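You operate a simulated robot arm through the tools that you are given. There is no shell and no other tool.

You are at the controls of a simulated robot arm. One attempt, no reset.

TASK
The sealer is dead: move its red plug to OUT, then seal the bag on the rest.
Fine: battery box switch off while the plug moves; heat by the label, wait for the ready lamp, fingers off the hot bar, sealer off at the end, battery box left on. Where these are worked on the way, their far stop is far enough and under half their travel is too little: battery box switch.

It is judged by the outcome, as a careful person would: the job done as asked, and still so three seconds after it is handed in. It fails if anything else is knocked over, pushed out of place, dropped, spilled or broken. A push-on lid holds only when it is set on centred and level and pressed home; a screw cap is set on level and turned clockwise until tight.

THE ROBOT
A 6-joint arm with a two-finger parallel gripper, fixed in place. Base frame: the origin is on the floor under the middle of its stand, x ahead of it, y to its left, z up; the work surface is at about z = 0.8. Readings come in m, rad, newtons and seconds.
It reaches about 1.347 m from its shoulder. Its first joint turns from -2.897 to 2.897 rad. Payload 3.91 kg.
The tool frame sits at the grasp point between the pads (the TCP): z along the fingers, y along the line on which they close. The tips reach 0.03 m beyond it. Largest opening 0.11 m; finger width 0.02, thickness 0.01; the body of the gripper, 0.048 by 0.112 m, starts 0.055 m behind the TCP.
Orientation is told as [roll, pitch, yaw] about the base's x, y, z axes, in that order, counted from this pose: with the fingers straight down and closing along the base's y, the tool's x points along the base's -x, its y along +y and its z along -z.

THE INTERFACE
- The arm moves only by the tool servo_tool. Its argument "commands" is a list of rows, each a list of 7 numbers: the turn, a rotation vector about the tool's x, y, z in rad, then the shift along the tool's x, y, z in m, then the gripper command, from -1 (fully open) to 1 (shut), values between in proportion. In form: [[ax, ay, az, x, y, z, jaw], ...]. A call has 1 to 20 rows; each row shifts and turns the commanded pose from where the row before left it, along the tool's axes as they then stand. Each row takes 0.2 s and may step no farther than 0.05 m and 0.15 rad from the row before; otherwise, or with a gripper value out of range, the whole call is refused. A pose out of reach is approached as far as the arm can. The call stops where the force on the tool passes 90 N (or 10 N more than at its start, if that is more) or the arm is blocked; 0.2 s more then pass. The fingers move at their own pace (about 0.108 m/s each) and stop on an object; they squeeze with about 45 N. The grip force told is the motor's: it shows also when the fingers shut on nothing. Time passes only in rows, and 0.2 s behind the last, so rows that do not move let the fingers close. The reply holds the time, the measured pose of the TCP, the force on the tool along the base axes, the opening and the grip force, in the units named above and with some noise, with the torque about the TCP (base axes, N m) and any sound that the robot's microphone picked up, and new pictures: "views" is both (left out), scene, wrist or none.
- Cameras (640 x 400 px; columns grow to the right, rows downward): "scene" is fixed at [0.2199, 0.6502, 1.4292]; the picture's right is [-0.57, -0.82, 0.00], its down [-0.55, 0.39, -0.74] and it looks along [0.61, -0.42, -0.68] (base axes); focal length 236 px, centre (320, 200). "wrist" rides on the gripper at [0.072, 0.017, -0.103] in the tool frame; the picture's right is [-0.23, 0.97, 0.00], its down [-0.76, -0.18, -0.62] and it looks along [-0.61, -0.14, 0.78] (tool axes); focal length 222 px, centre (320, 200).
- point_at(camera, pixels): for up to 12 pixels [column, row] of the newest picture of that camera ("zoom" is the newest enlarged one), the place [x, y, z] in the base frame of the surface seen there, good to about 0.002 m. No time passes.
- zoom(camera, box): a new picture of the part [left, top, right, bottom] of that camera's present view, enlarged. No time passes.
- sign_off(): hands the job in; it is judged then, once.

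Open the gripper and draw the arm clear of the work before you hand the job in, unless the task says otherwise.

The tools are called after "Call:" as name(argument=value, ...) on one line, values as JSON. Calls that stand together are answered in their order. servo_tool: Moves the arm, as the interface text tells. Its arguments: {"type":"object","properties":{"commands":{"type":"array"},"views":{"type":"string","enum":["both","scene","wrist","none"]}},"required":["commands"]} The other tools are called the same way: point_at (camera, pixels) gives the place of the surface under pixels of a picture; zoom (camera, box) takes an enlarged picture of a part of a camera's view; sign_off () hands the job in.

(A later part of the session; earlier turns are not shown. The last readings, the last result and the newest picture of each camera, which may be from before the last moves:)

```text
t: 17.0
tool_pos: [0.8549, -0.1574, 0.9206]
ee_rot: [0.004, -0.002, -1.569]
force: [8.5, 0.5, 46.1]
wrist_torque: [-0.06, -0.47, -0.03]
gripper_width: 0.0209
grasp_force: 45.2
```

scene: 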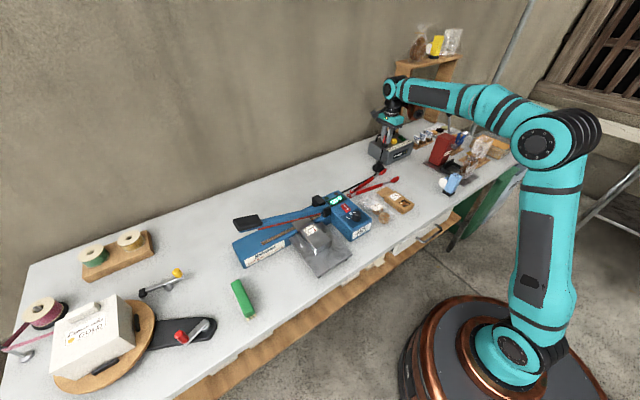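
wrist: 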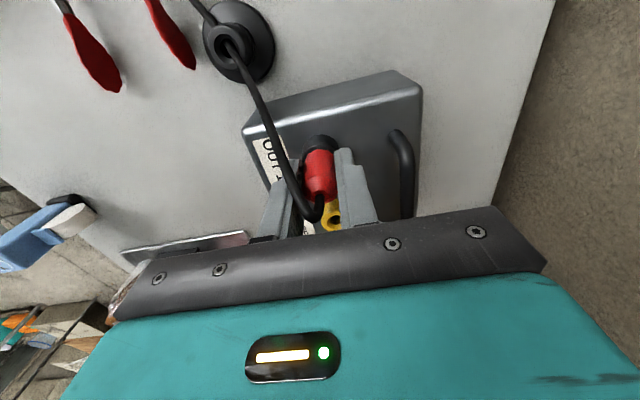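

46 N with no further travel: the plug is home. I relax the push, open the jaws to 44 mm and rise straight up.

Call:
servo_tool(commands=[[0, 0, 0, 0, 0, -0.0035, 1], [0, 0, 0, 0, 0, 0, 0.2], [0, 0, 0, 0, 0, 0, 0.2], [0, 0, 0, 0, 0, -0.015, 0.2], [0, 0, 0, 0, 0, -0.03, 0.2], [0, 0, 0, 0, 0, -0.04, 0.2], [0, 0, 0, 0, 0, -0.04, 0.2], [0, 0, 0, 0, 0, 0, 0.2]])

Call:
zoom(camera="scene", box=[358, 112, 422, 152])

Call:
zoom(camera="wrist", box=[220, 60, 420, 185])

```text
t: 18.8
tool_pos: [0.8555, -0.1593, 1.0453]
ee_rot: [0.003, 0.0, -1.571]
force: [0.4, 0.4, -0.3]
wrist_torque: [-0.01, 0.02, 0.01]
gripper_width: 0.044
grasp_force: 0.0
```

scene: 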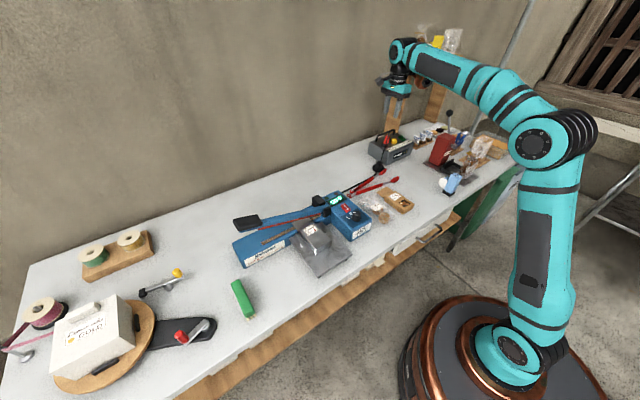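
wrist: 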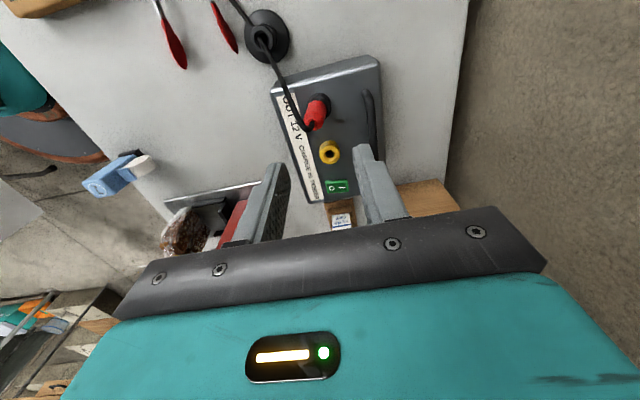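

```text
10.00 times, centred on (390, 132) of scene
```

zoom: 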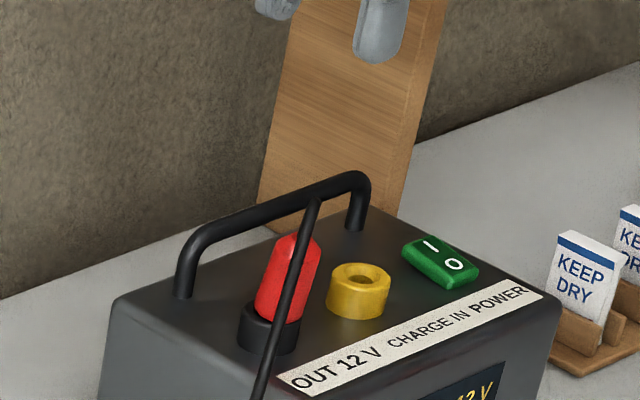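

```text
3.20 times, centred on (320, 122) of wrist
```

zoom: 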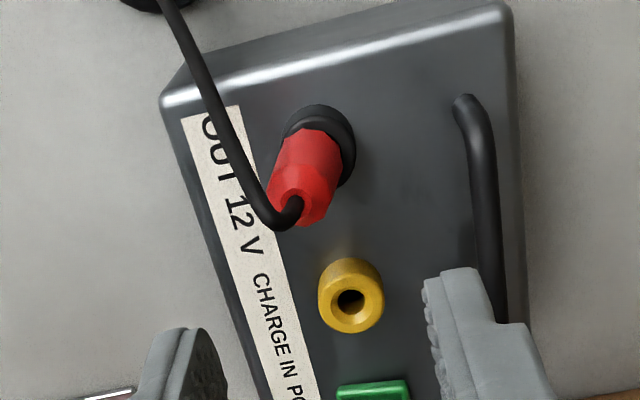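

The plug looks as if it may lean slightly toward −x now. I enlarge and measure its sides to check it is upright and seated.

Call:
zoom(camera="wrist", box=[272, 80, 368, 140])

Call:
point_at(camera="zoom", pixels=[[320, 190], [280, 200], [350, 250], [330, 120], [260, 290], [300, 330], [230, 310], [270, 350], [320, 300], [260, 260], [370, 160], [280, 130]])

Call:
zoom(camera="scene", box=[370, 127, 402, 147])

```text
6.67 times, centred on (320, 110) of wrist
```

zoom: 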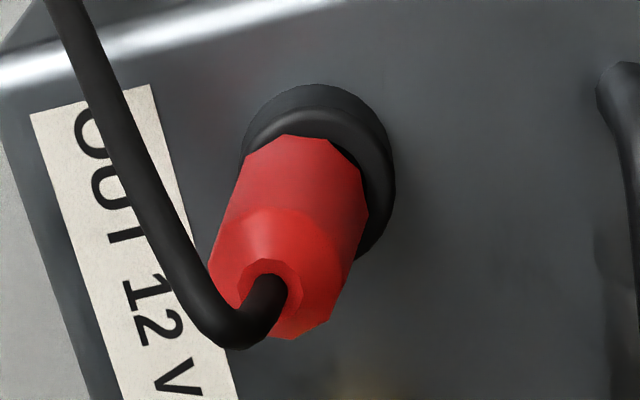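

```text
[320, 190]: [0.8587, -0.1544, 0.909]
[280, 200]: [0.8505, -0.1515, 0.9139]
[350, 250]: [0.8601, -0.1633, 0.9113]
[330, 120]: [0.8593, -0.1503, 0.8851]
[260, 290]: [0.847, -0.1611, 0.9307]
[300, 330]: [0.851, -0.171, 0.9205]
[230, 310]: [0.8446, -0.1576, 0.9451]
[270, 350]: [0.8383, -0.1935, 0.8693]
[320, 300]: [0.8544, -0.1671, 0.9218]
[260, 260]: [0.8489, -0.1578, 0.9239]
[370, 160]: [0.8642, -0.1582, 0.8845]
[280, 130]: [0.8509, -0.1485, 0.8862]
```

```text
16.00 times, centred on (386, 137) of scene
```

zoom: 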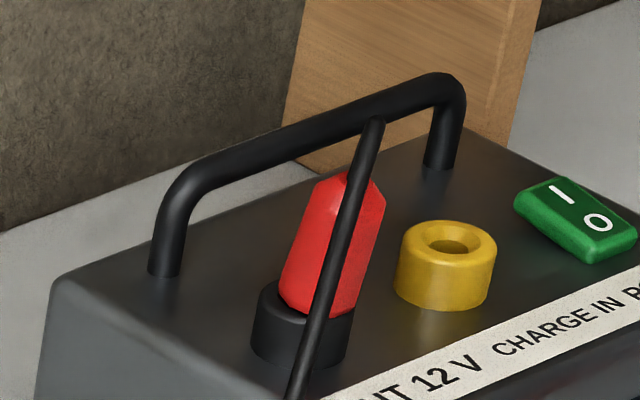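

The plug leans about 9° toward −x (top centre x≈0.848 against base x≈0.857). I go back down with the jaws open, to re-grip, straighten and press it again.

Call:
servo_tool(commands=[[0, 0, 0, 0, 0, 0.04, 0.2], [0, 0, 0, 0, 0, 0.04, 0.2], [0, 0, 0, 0, 0, 0.025, 0.2], [0, 0, 0, 0, 0, 0.0165, 0.2], [0, 0, 0, 0, 0, 0, 0.2]])

Call:
zoom(camera="wrist", box=[240, 110, 400, 210])

Call:
zoom(camera="scene", box=[358, 112, 422, 152])

```text
t: 20.0
tool_pos: [0.8545, -0.1592, 0.923]
ee_rot: [0.004, -0.002, -1.57]
force: [0.1, -0.2, 0.4]
wrist_torque: [0.01, 0.0, -0.01]
gripper_width: 0.0439
grasp_force: 0.0
```

scene: 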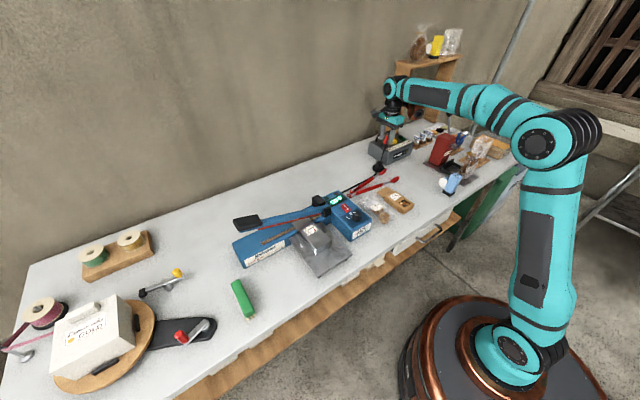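
wrist: 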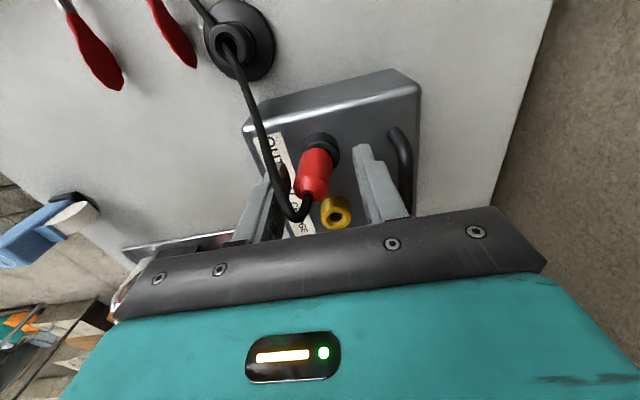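

```text
4.00 times, centred on (320, 160) of wrist
```

zoom: 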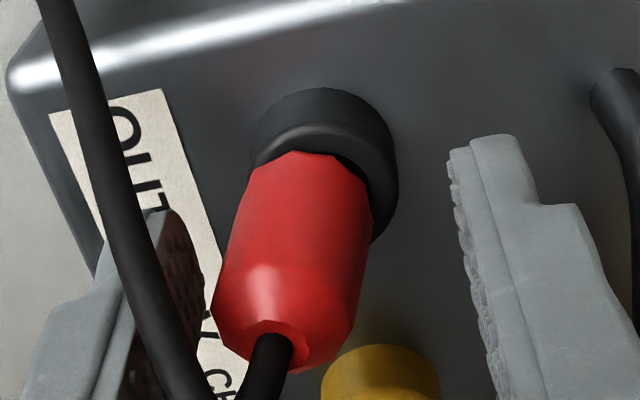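

```text
10.00 times, centred on (390, 132) of scene
```

zoom: 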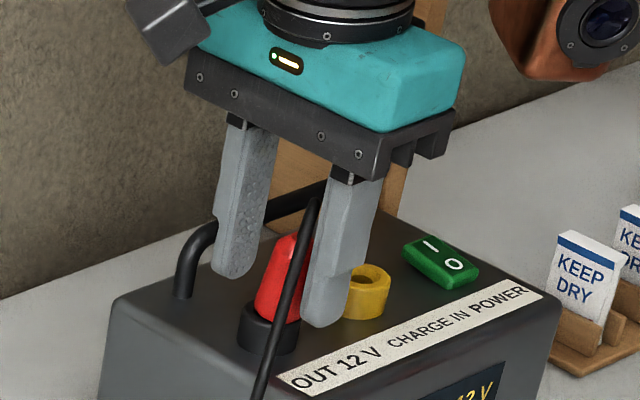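

The plug leans between the jaws; closing along x will straighten it. I close gradually and read forces.

Call:
servo_tool(commands=[[0, 0, 0, 0, 0, 0.001, 0.4], [0, 0, 0, 0, 0, 0, 0.5], [0, 0, 0, 0, 0, 0, 0.6], [0, 0, 0, 0, 0, 0, 1], [0, 0, 0, 0, 0, 0, 1], [0, 0, 0, 0, 0, 0, 1]], views="wrist")

Call:
zoom(camera="wrist", box=[240, 110, 400, 210])

Call:
zoom(camera="scene", box=[370, 122, 402, 142])

```text
t: 21.4
tool_pos: [0.8549, -0.1599, 0.9222]
ee_rot: [0.002, 0.0, -1.572]
force: [0.1, 0.2, 0.2]
wrist_torque: [-0.01, -0.01, -0.03]
gripper_width: 0.0201
grasp_force: 45.3
```

wrist: 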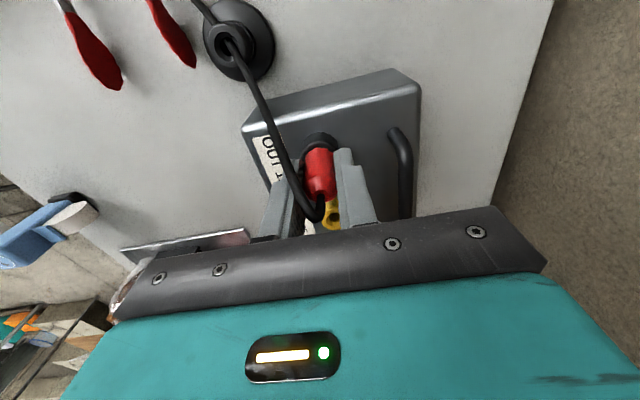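

```text
4.00 times, centred on (320, 160) of wrist
```

zoom: 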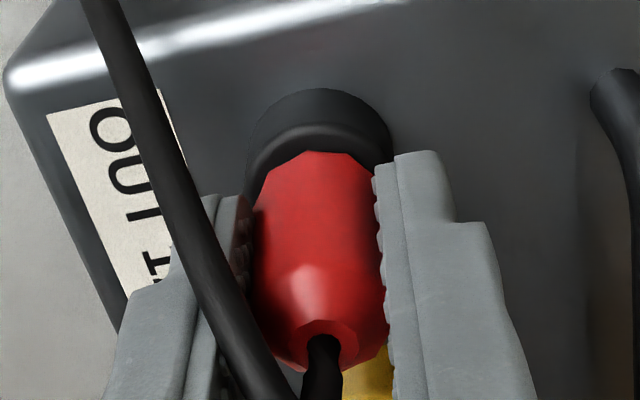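

```text
16.00 times, centred on (386, 132) of scene
```

zoom: 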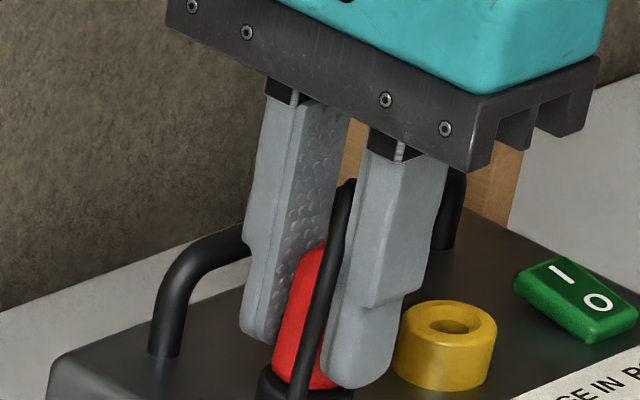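

It straightened with almost no force. I press down in steps and watch z and force to judge whether it goes deeper.

Call:
servo_tool(commands=[[0, 0, 0, 0, 0, 0.002, 1], [0, 0, 0, 0, 0, 0, 1]], views="none")

Call:
servo_tool(commands=[[0, 0, 0, 0, 0, 0.002, 1], [0, 0, 0, 0, 0, 0, 1]], views="none")

Call:
servo_tool(commands=[[0, 0, 0, 0, 0, 0.002, 1], [0, 0, 0, 0, 0, 0, 1]], views="wrist")

Call:
zoom(camera="wrist", box=[240, 110, 400, 210])

```text
t: 22.0
tool_pos: [0.855, -0.1594, 0.9215]
ee_rot: [0.001, -0.004, -1.569]
force: [2.0, -2.5, 13.1]
wrist_torque: [-0.15, -0.14, 0.04]
gripper_width: 0.0201
grasp_force: 45.2
```

```text
t: 22.6
tool_pos: [0.8552, -0.1596, 0.9215]
ee_rot: [0.005, -0.002, -1.571]
force: [2.1, -1.9, 40.7]
wrist_torque: [-0.16, -0.1, 0.02]
gripper_width: 0.0203
grasp_force: 44.8
```

```text
t: 23.2
tool_pos: [0.8548, -0.1581, 0.918]
ee_rot: [0.002, -0.003, -1.572]
force: [4.0, -3.6, 41.2]
wrist_torque: [-0.19, -0.21, -0.01]
gripper_width: 0.0205
grasp_force: 44.7
```

wrist: 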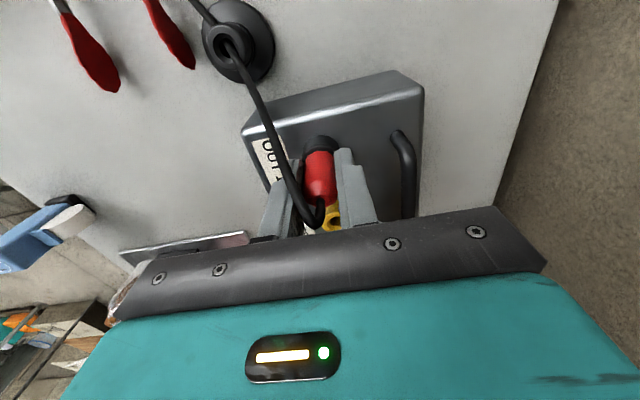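

```text
4.00 times, centred on (320, 160) of wrist
```

zoom: 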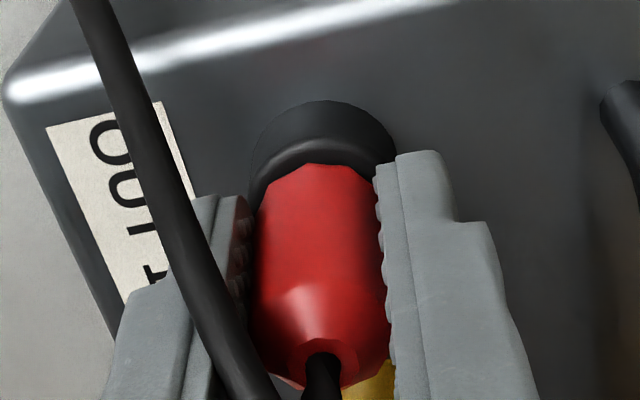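

The plug is at a hard stop: at 41 N the pads slipped 3 mm down over it. I take the load off, then open in tiny steps so it isn't tipped.

Call:
servo_tool(commands=[[0, 0, 0, 0, 0, -0.002, 1], [0, 0, 0, 0, 0, -0.001, 1], [0, 0, 0, 0, 0, 0, 1]], views="none")

```text
t: 24.0
tool_pos: [0.8554, -0.1591, 0.9179]
ee_rot: [-0.001, 0.0, -1.571]
force: [-0.1, 0.7, -0.1]
wrist_torque: [0.02, -0.02, 0.03]
gripper_width: 0.0207
grasp_force: 45.2
```

Force is back to zero at z=0.918. I open slightly to ~24 mm and look whether the plug stays upright.

Call:
servo_tool(commands=[[0, 0, 0, 0, 0, 0, 0.6], [0, 0, 0, 0, 0, 0, 0.56], [0, 0, 0, 0, 0, 0, 0.56]], views="wrist")

Call:
zoom(camera="wrist", box=[240, 110, 400, 210])

Call:
zoom(camera="scene", box=[370, 127, 402, 147])

```text
t: 24.8
tool_pos: [0.8555, -0.159, 0.9198]
ee_rot: [0.001, 0.0, -1.569]
force: [0.6, -0.3, -0.6]
wrist_torque: [-0.02, -0.03, -0.01]
gripper_width: 0.0243
grasp_force: 0.1
```

wrist: 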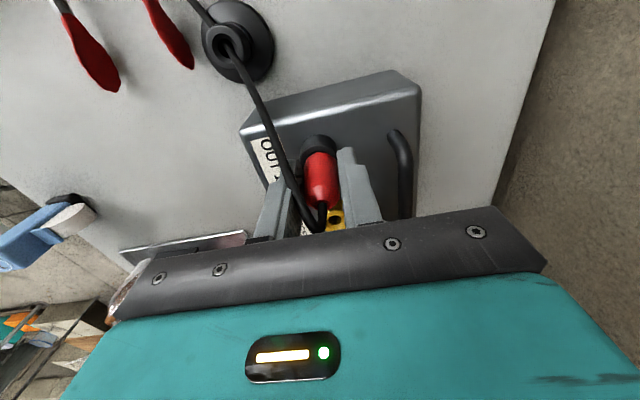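

```text
4.00 times, centred on (320, 160) of wrist
```

zoom: 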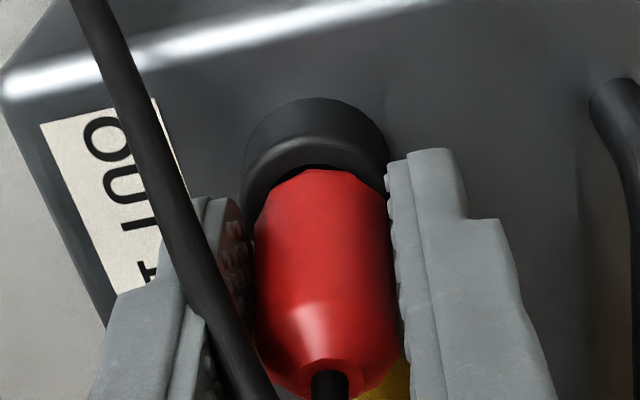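

```text
16.00 times, centred on (386, 137) of scene
```

zoom: 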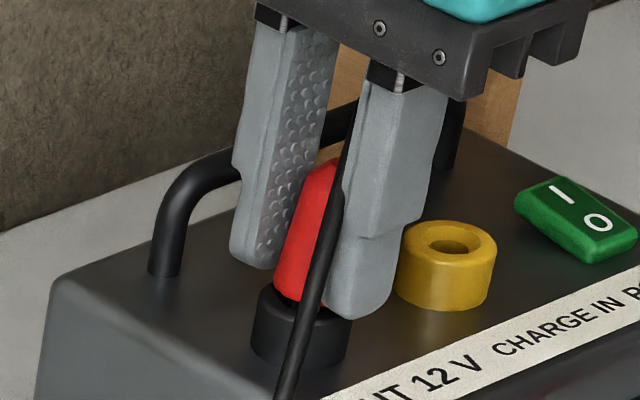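

With jaws at 24 mm the plug stands between them. I open further and check whether it stays.

Call:
servo_tool(commands=[[0, 0, 0, 0, 0, 0, 0.5], [0, 0, 0, 0, 0, 0, 0.4], [0, 0, 0, 0, 0, 0, 0.3], [0, 0, 0, 0, 0, 0, 0.2], [0, 0, 0, 0, 0, 0, 0.2]], views="wrist")

Call:
zoom(camera="wrist", box=[240, 110, 400, 210])

Call:
zoom(camera="scene", box=[370, 127, 402, 147])

```text
t: 26.0
tool_pos: [0.8559, -0.1584, 0.9201]
ee_rot: [0.002, 0.002, -1.571]
force: [0.7, 0.9, -0.1]
wrist_torque: [0.01, -0.04, 0.04]
gripper_width: 0.044
grasp_force: 0.1
```

wrist: 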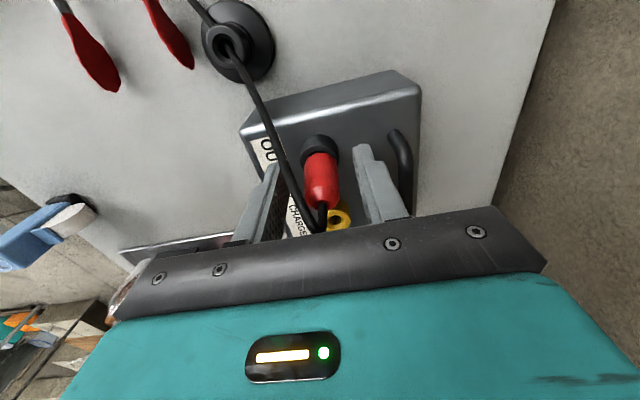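

```text
4.00 times, centred on (320, 160) of wrist
```

zoom: 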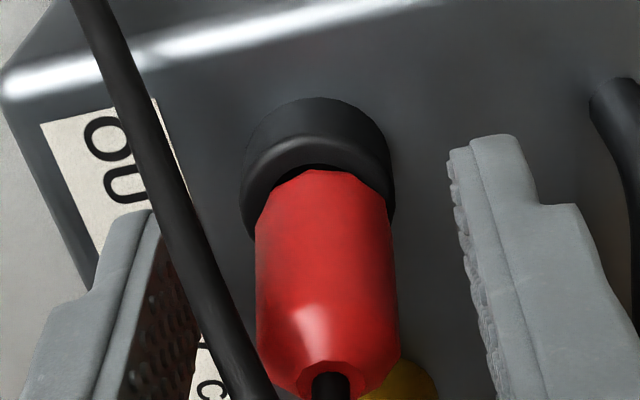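

```text
16.00 times, centred on (386, 137) of scene
```

zoom: 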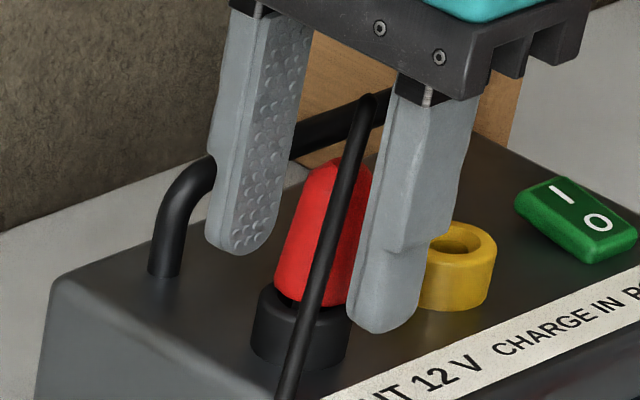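

Now it stands in x but I see a dark gap at its base on the +y side (wrist zoom 318,168). I measure bottom edge and top heights to see tilt and depth.

Call:
zoom(camera="wrist", box=[280, 130, 360, 180])

Call:
point_at(camera="zoom", pixels=[[310, 90], [310, 85], [250, 105], [385, 120], [310, 70], [310, 45], [310, 110], [310, 140], [310, 200], [310, 300], [220, 150], [430, 160]])

Call:
zoom(camera="wrist", box=[280, 160, 360, 210])

Call:
point_at(camera="zoom", pixels=[[330, 250], [270, 260], [390, 240], [330, 200], [290, 300], [380, 290], [340, 270], [330, 330]])

```text
8.00 times, centred on (320, 155) of wrist
```

zoom: 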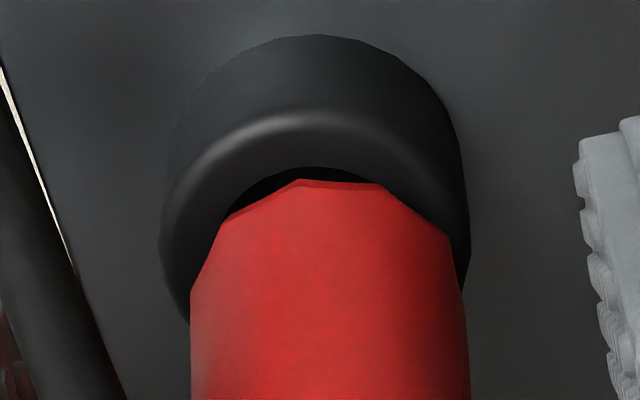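

```text
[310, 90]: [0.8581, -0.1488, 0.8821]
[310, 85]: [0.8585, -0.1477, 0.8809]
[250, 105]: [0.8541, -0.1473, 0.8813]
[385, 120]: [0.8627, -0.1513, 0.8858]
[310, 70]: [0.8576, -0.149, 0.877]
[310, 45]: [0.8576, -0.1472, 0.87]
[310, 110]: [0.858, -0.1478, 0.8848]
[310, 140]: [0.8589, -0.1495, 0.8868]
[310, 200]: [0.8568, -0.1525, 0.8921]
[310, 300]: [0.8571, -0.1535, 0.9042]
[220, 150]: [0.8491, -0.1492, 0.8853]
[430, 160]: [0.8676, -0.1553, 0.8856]
```

```text
8.00 times, centred on (320, 185) of wrist
```

zoom: 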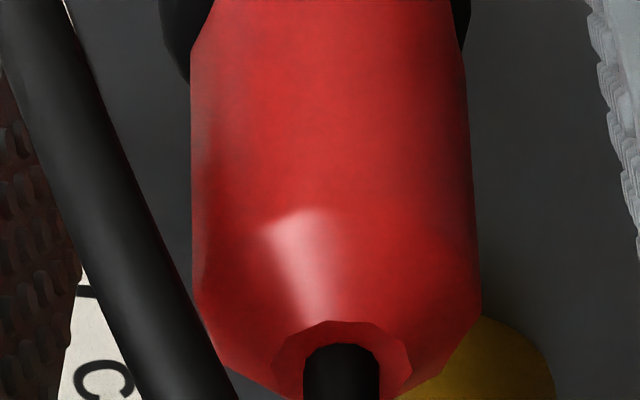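

```text
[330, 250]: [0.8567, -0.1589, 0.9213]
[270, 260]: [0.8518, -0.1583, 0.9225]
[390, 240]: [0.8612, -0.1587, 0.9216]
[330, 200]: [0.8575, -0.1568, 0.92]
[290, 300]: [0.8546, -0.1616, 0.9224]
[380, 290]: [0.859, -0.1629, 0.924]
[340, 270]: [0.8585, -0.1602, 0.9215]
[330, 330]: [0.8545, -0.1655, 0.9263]
```

Pin ≈8 mm in an ≈11 mm hole explains the small play; the plug's base sits at the collar like before, so it is home. I rise clear, shut the fingers and move above the switch's I end at (0.868,-0.277).

Call:
servo_tool(commands=[[0, 0, 0, 0, 0, -0.03, 0.2], [0, 0, 0, 0, 0, -0.03, 0.2], [0, 0, 0, 0, 0, -0.03, 0.2], [0, 0, 0, 0, 0, -0.01, 0.2], [0, 0, 0, -0.03, 0.003, 0, 0.6], [0, 0, 0, -0.03, 0.004, 0, 1], [0, 0, 0, -0.03, 0.003, 0, 1], [0, 0, 0, -0.0285, 0.003, 0, 1], [0, 0, 0, 0, 0, 0.03, 1], [0, 0, 0, 0, 0, 0.03, 1], [0, 0, 0, 0, 0, 0.01, 1], [0, 0, 0, 0, 0, 0, 1]])

Call:
zoom(camera="scene", box=[358, 112, 422, 152])

Call:
zoom(camera="wrist", box=[240, 70, 400, 170])

```text
t: 28.6
tool_pos: [0.8674, -0.2773, 0.9515]
ee_rot: [0.001, 0.001, -1.57]
force: [-0.5, 0.6, -0.4]
wrist_torque: [0.0, 0.03, -0.02]
gripper_width: 0.0
grasp_force: 38.0
```

scene: 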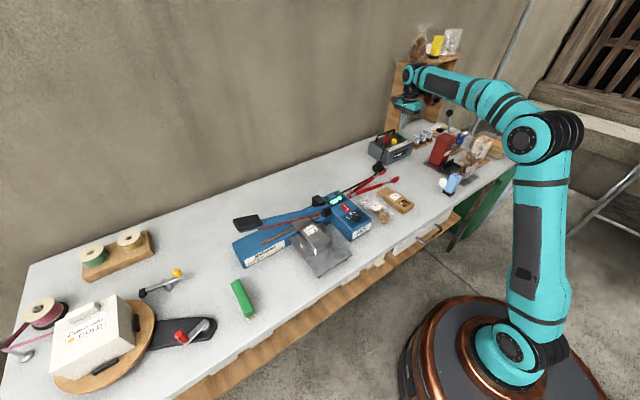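
wrist: 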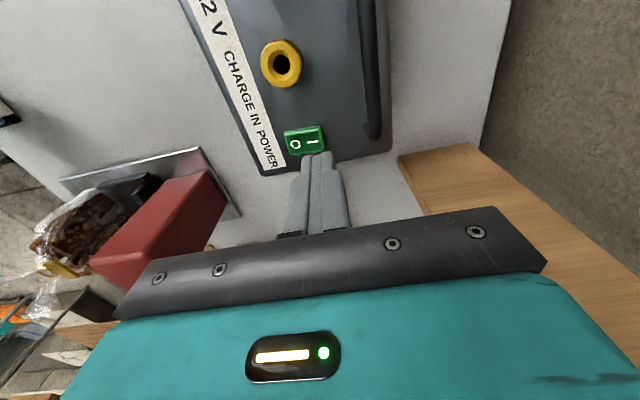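

```text
10.00 times, centred on (390, 132) of scene
```

zoom: 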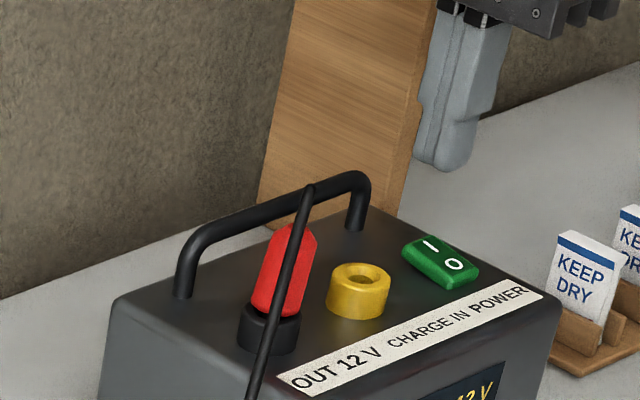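

```text
4.00 times, centred on (320, 120) of wrist
```

zoom: 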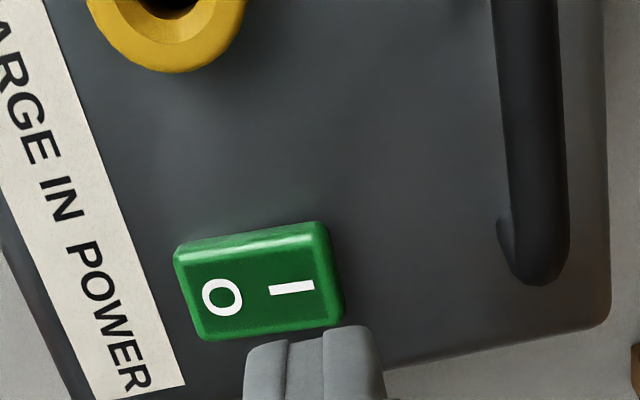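

Before switching on, I take a closer look at the plug's seat in OUT from the scene camera.

Call:
zoom(camera="scene", box=[378, 130, 394, 150])

Call:
zoom(camera="scene", box=[374, 132, 398, 147])

Call:
point_at(camera="zoom", pixels=[[200, 240], [200, 200], [190, 140], [220, 100], [310, 130], [290, 260], [150, 300], [200, 310], [250, 320], [235, 60], [330, 70], [200, 260]])

```text
16.00 times, centred on (386, 140) of scene
```

zoom: 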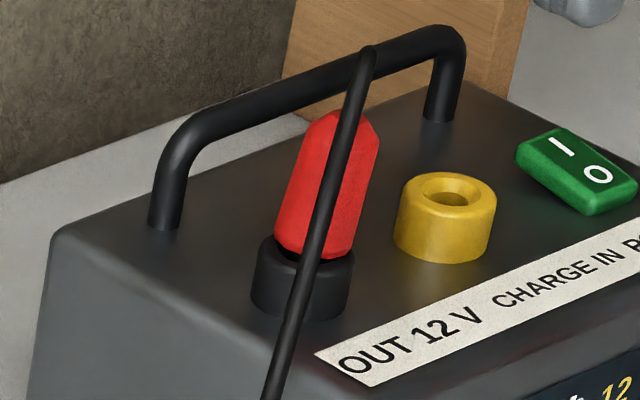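

```text
16.00 times, centred on (386, 140) of scene
```

zoom: 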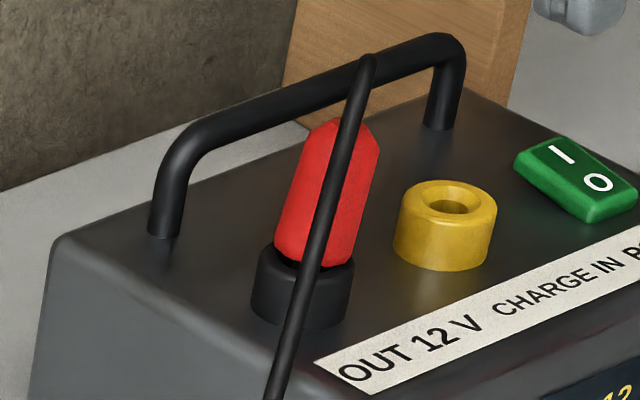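

```text
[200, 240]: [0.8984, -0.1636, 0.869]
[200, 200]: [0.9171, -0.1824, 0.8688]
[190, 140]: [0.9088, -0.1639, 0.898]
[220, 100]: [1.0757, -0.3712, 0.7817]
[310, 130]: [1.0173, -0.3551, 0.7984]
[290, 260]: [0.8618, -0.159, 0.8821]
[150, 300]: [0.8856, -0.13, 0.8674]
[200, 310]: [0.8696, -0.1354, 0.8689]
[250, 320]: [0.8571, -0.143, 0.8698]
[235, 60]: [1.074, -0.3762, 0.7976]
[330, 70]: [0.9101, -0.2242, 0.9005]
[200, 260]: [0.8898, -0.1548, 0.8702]
```

I compare the plug-top heights with those in CHARGE (z≈0.9245) by sampling the red body in this same enlargement.

Call:
point_at(camera="zoom", pixels=[[330, 128], [320, 140], [372, 145], [315, 160], [360, 175], [300, 220], [345, 230], [290, 245], [345, 255], [330, 258], [300, 255], [345, 280]])

```text
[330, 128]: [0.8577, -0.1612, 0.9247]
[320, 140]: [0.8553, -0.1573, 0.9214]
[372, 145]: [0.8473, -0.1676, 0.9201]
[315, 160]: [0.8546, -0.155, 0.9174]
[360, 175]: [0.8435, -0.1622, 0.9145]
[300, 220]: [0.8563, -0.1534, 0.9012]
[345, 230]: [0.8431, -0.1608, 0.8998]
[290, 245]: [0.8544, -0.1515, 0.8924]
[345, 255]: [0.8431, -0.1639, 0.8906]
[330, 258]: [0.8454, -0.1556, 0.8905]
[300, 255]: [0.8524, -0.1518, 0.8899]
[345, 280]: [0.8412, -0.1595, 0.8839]
```

Top height 0.9247 matches the 0.9244 it had in CHARGE, and the sides are vertical – the plug is home and upright. Now I press the I end of the battery switch.

Call:
servo_tool(commands=[[0, 0, 0, 0, 0.001, 0.015, 1], [0, 0, 0, 0, 0, 0.015, 1], [0, 0, 0, 0, 0, 0.008, 1], [0, 0, 0, 0, 0, 0.004, 1], [0, 0, 0, 0, 0, 0.003, 1], [0, 0, 0, 0, 0, 0.003, 1], [0, 0, 0, 0, 0, 0, 1]], views="wrist")

```text
t: 30.2
tool_pos: [0.87, -0.277, 0.907]
ee_rot: [0.009, -0.004, -1.57]
force: [27.1, -6.5, 61.9]
wrist_torque: [-0.11, -0.25, 0.06]
gripper_width: 0.0002
grasp_force: 37.9
```

wrist: 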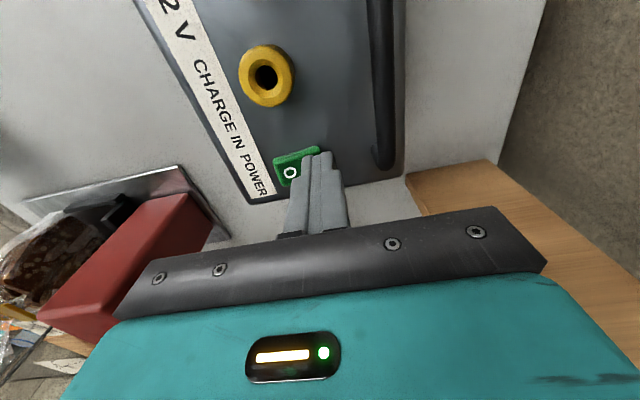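

The press reached 62 N at tip z≈0.877. I lift off and check the switch tilt and whether the sealer shows life.

Call:
servo_tool(commands=[[0, 0, 0, 0, 0, -0.008, 1], [0, 0, 0, 0, 0, -0.02, 1], [0, 0, 0, 0, 0, -0.04, 1], [0, 0, 0, 0, 0, -0.04, 1], [0, 0, 0, 0, 0, 0, 1]])

Call:
zoom(camera="scene", box=[310, 180, 390, 230])

Call:
zoom(camera="scene", box=[374, 132, 406, 152])

Call:
point_at(camera="zoom", pixels=[[540, 130], [560, 140], [600, 185], [615, 180], [580, 200]])

```text
t: 31.4
tool_pos: [0.8674, -0.2762, 1.0111]
ee_rot: [0.0, 0.001, -1.569]
force: [-0.9, -0.2, -1.0]
wrist_torque: [-0.01, 0.02, -0.04]
gripper_width: 0.0
grasp_force: 37.5
```

scene: 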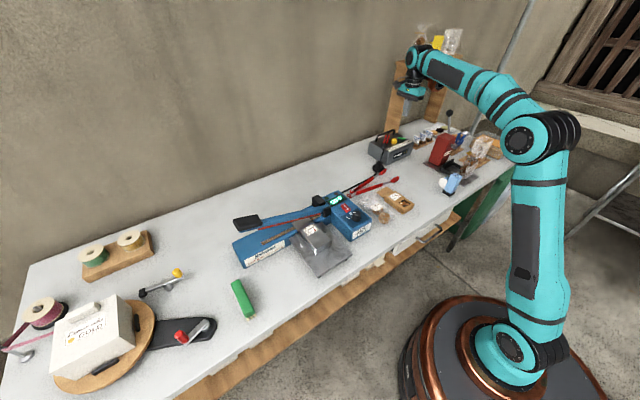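
wrist: 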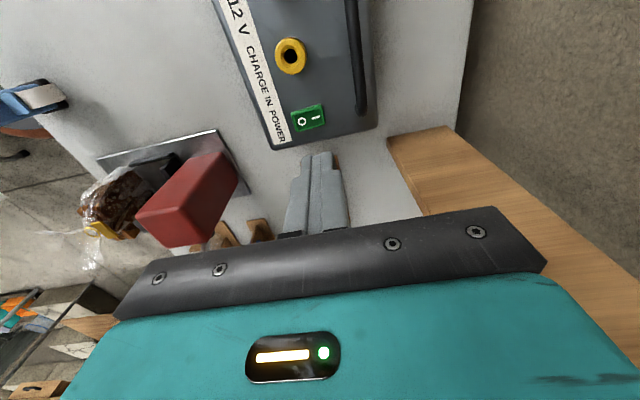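

```text
8.00 times, centred on (350, 205) of scene
```

zoom: 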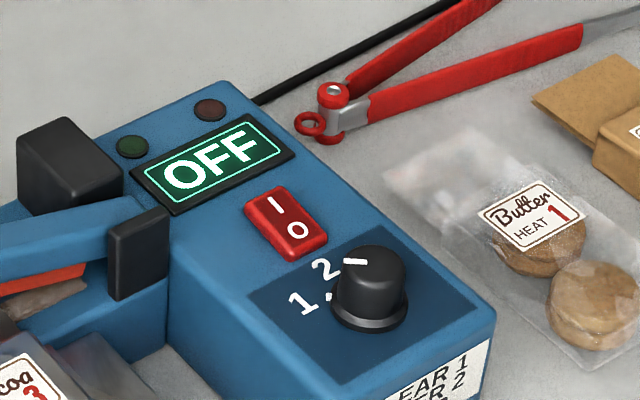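

```text
16.00 times, centred on (390, 142) of scene
```

zoom: 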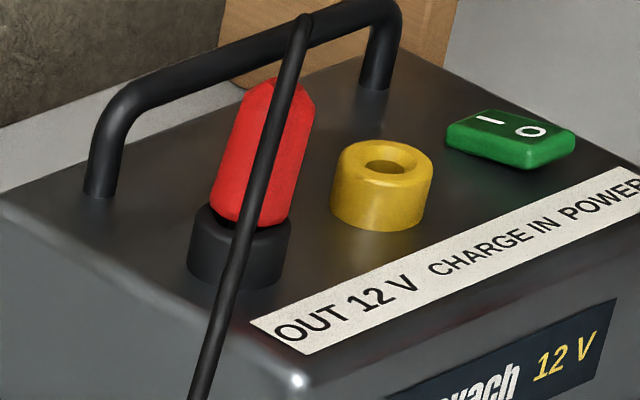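

```text
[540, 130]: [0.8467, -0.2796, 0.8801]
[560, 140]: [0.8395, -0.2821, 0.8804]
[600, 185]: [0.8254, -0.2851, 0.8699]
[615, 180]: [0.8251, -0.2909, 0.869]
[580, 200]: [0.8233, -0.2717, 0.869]
```

The O end is now the raised one (z≈0.880): battery box is ON, plug still upright in OUT. Next I rise and carry the arm over to the sealer's control panel.

Call:
servo_tool(commands=[[0, 0, 0, 0, 0, -0.045, 1], [0, 0, 0, 0, 0, -0.045, 1], [0, 0, 0, 0.039, -0.027, 0, 1], [0, 0, 0, 0.039, -0.027, 0, 1], [0, 0, 0, 0.039, -0.027, 0, 1], [0, 0, 0, 0.039, -0.027, 0, 1], [0, 0, 0, 0.039, -0.027, 0, 1], [0, 0, 0, 0.039, -0.027, 0, 1], [0, 0, 0, 0.039, -0.027, 0, 1], [0, 0, 0, 0.039, -0.027, 0, 1], [0, 0, 0, 0.039, -0.027, 0, 1], [0, 0, 0, 0.039, -0.027, 0, 1], [0, 0, 0, 0.039, -0.027, 0, 1], [0, 0, 0, 0.039, -0.027, 0, 1], [0, 0, 0, 0.039, -0.027, 0, 1], [0, 0, 0, 0, 0, 0, 1]], views="none")

Call:
servo_tool(commands=[[0, 0, -0.1428, 0, 0, 0, 0.2], [0, 0, -0.1428, 0, 0, 0, 0.2], [0, 0, -0.1428, 0, 0, 0, 0.2], [0, 0, -0.1428, 0, 0, 0, 0.2], [0, 0, -0.1428, 0, 0, 0, 0.2], [0, 0, -0.1428, 0, 0, 0, 0.2], [0, 0, -0.1428, 0, 0, 0, 0.2], [0, 0, -0.1428, 0, 0, 0, 0.2], [0, 0, -0.1428, 0, 0, 0, 0.2], [0, 0, -0.1428, 0, 0, 0, 0.2], [0, 0, -0.1428, 0, 0, 0, 0.2], [0, 0, 0, 0, 0, 0, 0.2]])

```text
t: 34.8
tool_pos: [0.5182, 0.2284, 1.1002]
ee_rot: [0.0, -0.003, -1.571]
force: [-0.2, 0.7, -0.2]
wrist_torque: [-0.01, -0.03, 0.0]
gripper_width: 0.0
grasp_force: 37.2
```

```text
t: 37.4
tool_pos: [0.5175, 0.2303, 1.0984]
ee_rot: [-0.002, -0.001, 0.001]
force: [-0.5, 0.6, 0.7]
wrist_torque: [-0.03, 0.01, 0.02]
gripper_width: 0.0441
grasp_force: 0.0
```

scene: 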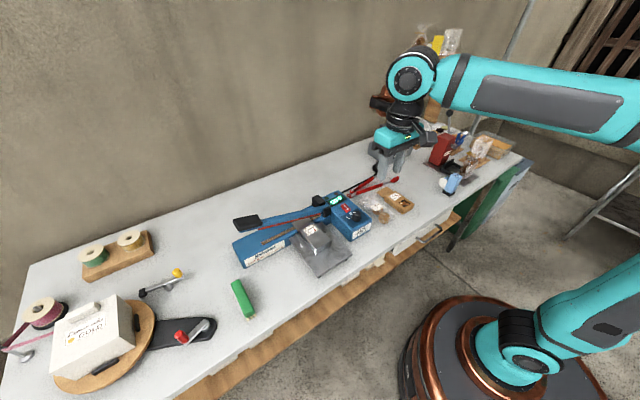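
wrist: 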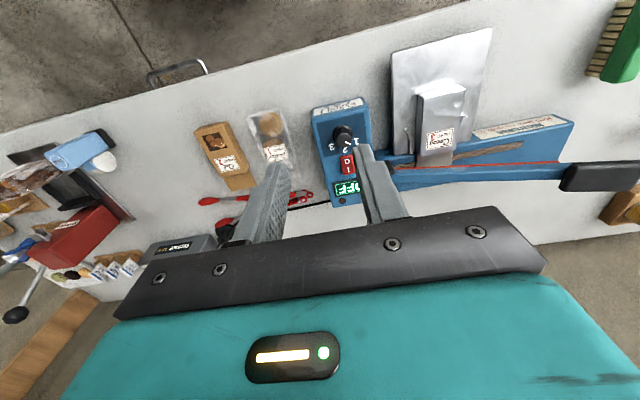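

The control panel is at wrist (343,150). I enlarge it to read dial angle and measure knob, labels, rocker and lamps.

Call:
zoom(camera="wrist", box=[296, 90, 392, 150])

Call:
zoom(camera="wrist", box=[296, 110, 392, 170])

```text
6.67 times, centred on (344, 120) of wrist
```

zoom: 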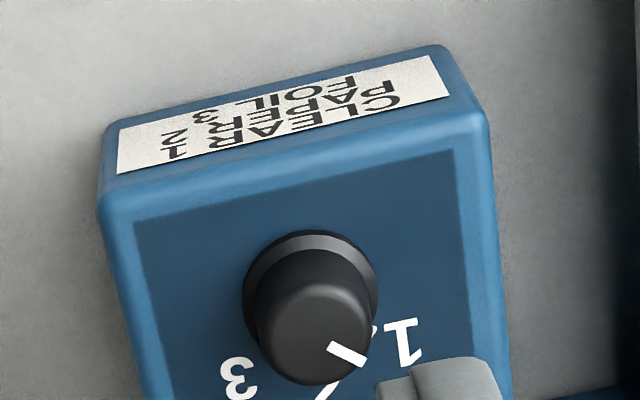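

```text
6.67 times, centred on (344, 140) of wrist
```

zoom: 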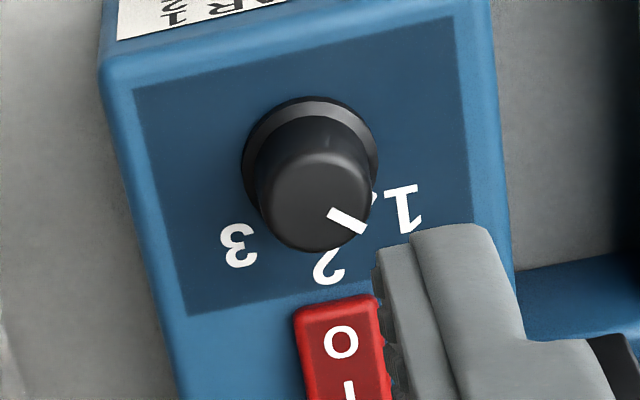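

I measure the knob, pointer and label positions from this enlargement.

Call:
point_at(camera="zoom", pixels=[[405, 208], [330, 265], [240, 245], [318, 185], [333, 212], [358, 230], [255, 170], [370, 175], [315, 165], [315, 245], [275, 215], [355, 180]])

Call:
point_at(camera="zoom", pixels=[[250, 150], [370, 140], [310, 102], [375, 195], [340, 345], [345, 390], [310, 330], [370, 310], [140, 100], [450, 30], [250, 165], [340, 300]])

```text
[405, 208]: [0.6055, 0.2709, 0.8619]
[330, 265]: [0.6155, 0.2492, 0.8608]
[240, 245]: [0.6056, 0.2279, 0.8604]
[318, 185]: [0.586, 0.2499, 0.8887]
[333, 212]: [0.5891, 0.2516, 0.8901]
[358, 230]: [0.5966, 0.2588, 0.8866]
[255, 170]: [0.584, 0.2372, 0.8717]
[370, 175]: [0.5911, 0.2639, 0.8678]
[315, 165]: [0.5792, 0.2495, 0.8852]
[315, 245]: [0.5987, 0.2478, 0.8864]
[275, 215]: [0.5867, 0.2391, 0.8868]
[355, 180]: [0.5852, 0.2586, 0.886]
```

```text
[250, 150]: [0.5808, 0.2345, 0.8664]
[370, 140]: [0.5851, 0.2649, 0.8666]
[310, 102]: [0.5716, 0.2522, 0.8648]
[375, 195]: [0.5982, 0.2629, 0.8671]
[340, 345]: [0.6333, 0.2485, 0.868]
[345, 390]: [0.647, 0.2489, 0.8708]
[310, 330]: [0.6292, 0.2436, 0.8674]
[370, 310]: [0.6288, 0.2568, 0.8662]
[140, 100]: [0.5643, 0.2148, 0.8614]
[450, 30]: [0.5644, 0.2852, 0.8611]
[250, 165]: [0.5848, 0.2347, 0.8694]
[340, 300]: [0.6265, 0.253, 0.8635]
```

Knob axis ≈ (0.588,0.2495), top z≈0.888; labels 1/2/3 lie at +50°/0°/−50° from +x, the pointer at 1. I move above the knob and pre-turn the gripper +50° so it can turn 100° clockwise.

Call:
servo_tool(commands=[[0, 0, 0, -0.0235, 0.0064, 0.03, 0.2], [0, 0, 0, -0.0235, 0.0064, 0.03, 0.2], [0, 0, 0, -0.0235, 0.0064, 0.03, 0.2], [0, 0, -0.1454, 0, 0, 0.01, 0.2], [0, 0, -0.1454, 0, 0, 0.01, 0.2], [0, 0, -0.1454, 0, 0, 0.01, 0.2], [0, 0, -0.1454, 0, 0, 0.01, 0.2], [0, 0, -0.1454, 0, 0, 0.01, 0.2], [0, 0, -0.1454, 0, 0, 0.01, 0.2], [0, 0, 0, 0, 0, 0, 0.2]])

Call:
zoom(camera="wrist", box=[220, 70, 420, 195])

Call:
zoom(camera="scene", box=[300, 160, 396, 220])

```text
t: 39.6
tool_pos: [0.589, 0.2492, 0.9489]
ee_rot: [-0.002, 0.001, 0.872]
force: [-0.1, -0.6, -0.3]
wrist_torque: [0.0, 0.01, 0.0]
gripper_width: 0.0441
grasp_force: 0.1
```

scene: 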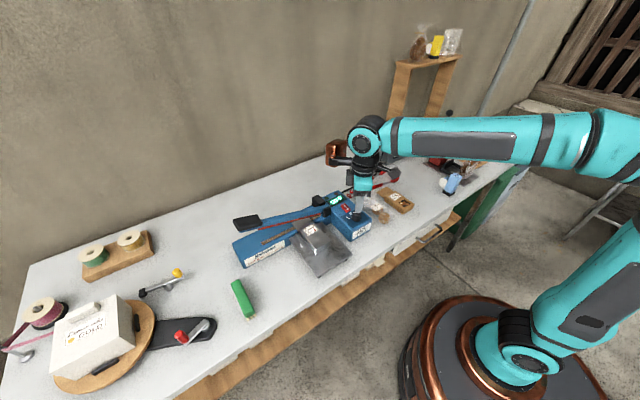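
wrist: 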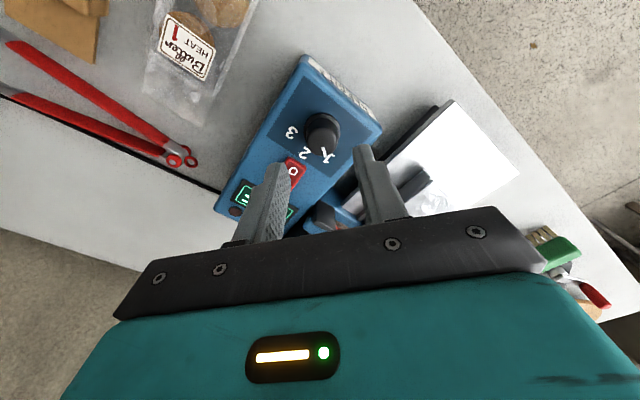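

```text
3.20 times, centred on (320, 132) of wrist
```

zoom: 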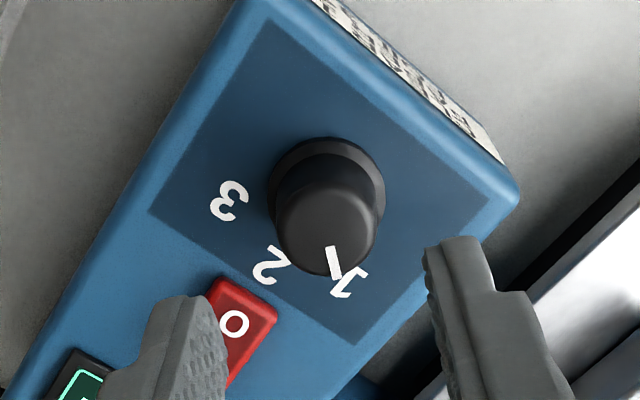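

```text
6.67 times, centred on (348, 190) of scene
```

zoom: 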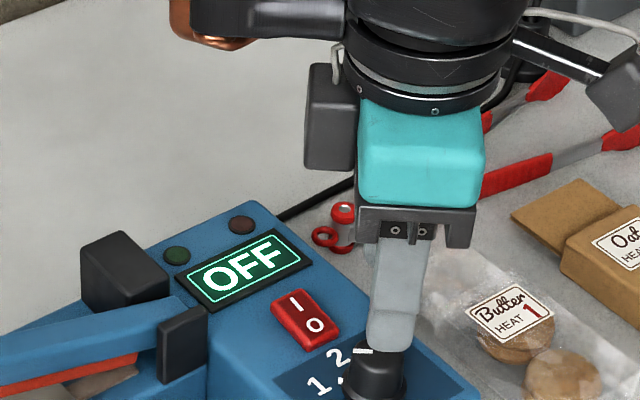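

The pointer is clearly on 1. I refine the knob's axis from this closer view.

Call:
zoom(camera="wrist", box=[284, 100, 364, 150])

Call:
point_at(camera="zoom", pixels=[[290, 190], [190, 200], [385, 200], [290, 140], [290, 285], [225, 160], [365, 160], [215, 255], [350, 265], [300, 245], [310, 285], [275, 215]])

```text
8.00 times, centred on (324, 125) of wrist
```

zoom: 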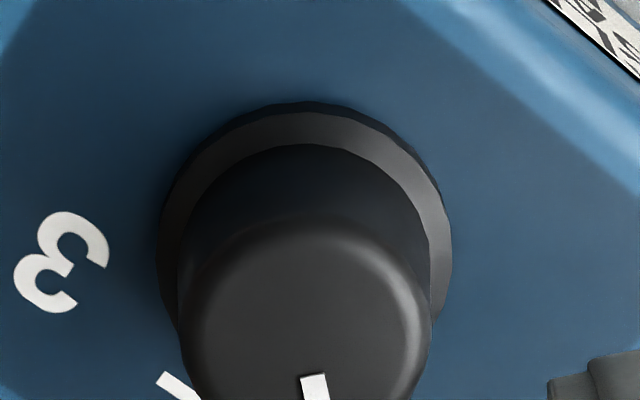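

```text
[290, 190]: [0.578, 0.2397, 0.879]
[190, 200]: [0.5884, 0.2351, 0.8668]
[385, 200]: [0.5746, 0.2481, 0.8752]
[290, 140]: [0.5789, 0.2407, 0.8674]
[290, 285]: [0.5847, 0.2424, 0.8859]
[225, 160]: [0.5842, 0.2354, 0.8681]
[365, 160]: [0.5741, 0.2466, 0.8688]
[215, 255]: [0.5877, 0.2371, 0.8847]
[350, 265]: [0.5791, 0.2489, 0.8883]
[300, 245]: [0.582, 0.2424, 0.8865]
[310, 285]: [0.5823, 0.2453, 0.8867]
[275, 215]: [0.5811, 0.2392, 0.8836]
```

Call:
zoom(camera="wrist", box=[284, 112, 364, 162])

Call:
point_at(camera="zoom", pixels=[[305, 135], [305, 300], [200, 215], [415, 215], [230, 160], [385, 160], [230, 280], [385, 280], [305, 215], [340, 260], [310, 280], [325, 310]])

```text
8.00 times, centred on (324, 137) of wrist
```

zoom: 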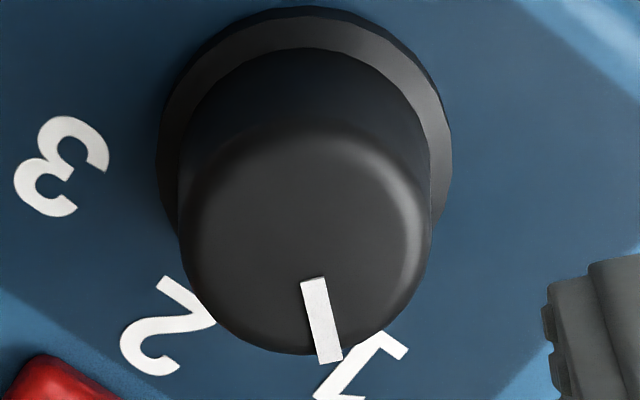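

```text
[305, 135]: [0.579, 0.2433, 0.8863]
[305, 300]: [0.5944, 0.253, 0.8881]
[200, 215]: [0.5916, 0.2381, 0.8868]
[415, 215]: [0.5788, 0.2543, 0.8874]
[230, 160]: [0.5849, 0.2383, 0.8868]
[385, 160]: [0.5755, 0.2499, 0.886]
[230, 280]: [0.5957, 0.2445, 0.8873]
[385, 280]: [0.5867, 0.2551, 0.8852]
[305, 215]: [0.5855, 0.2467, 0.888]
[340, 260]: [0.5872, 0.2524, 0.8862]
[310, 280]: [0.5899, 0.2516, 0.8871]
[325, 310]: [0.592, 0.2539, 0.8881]
```

Knob axis refined to ≈(0.5875,0.249), matching the TCP (0.589,0.2492). I descend so the tips reach z≈0.870 and close on the knob.

Call:
servo_tool(commands=[[0, 0, 0, 0, 0, 0.02, 0.2], [0, 0, 0, 0, 0, 0.02, 0.2], [0, 0, 0, 0, 0, 0.008, 0.2], [0, 0, 0, 0, 0, 0, 0.4], [0, 0, 0, 0, 0, 0, 0.55], [0, 0, 0, 0, 0, 0, 1], [0, 0, 0, 0, 0, 0, 1]])

Call:
zoom(camera="wrist", box=[220, 90, 420, 215])

```text
t: 41.2
tool_pos: [0.5874, 0.2511, 0.9006]
ee_rot: [0.0, 0.001, 0.873]
force: [-33.4, 26.5, -4.6]
wrist_torque: [1.03, 0.82, 0.0]
gripper_width: 0.0287
grasp_force: 45.2
```

scene: 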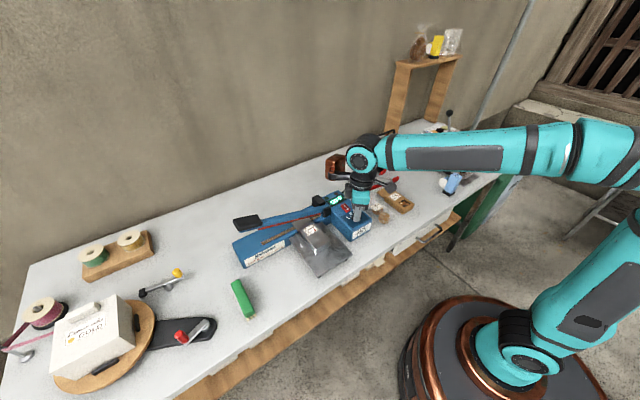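
wrist: 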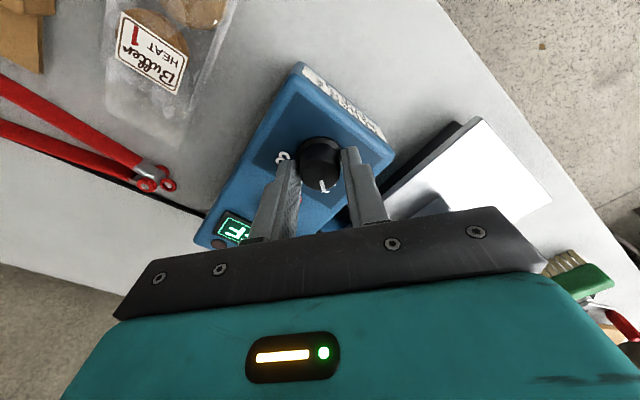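

```text
3.20 times, centred on (320, 152) of wrist
```

zoom: 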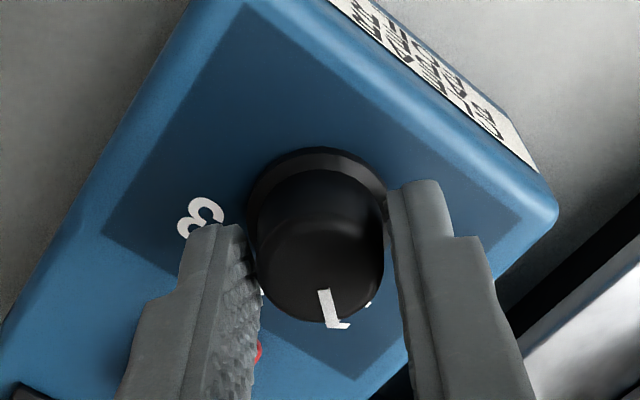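

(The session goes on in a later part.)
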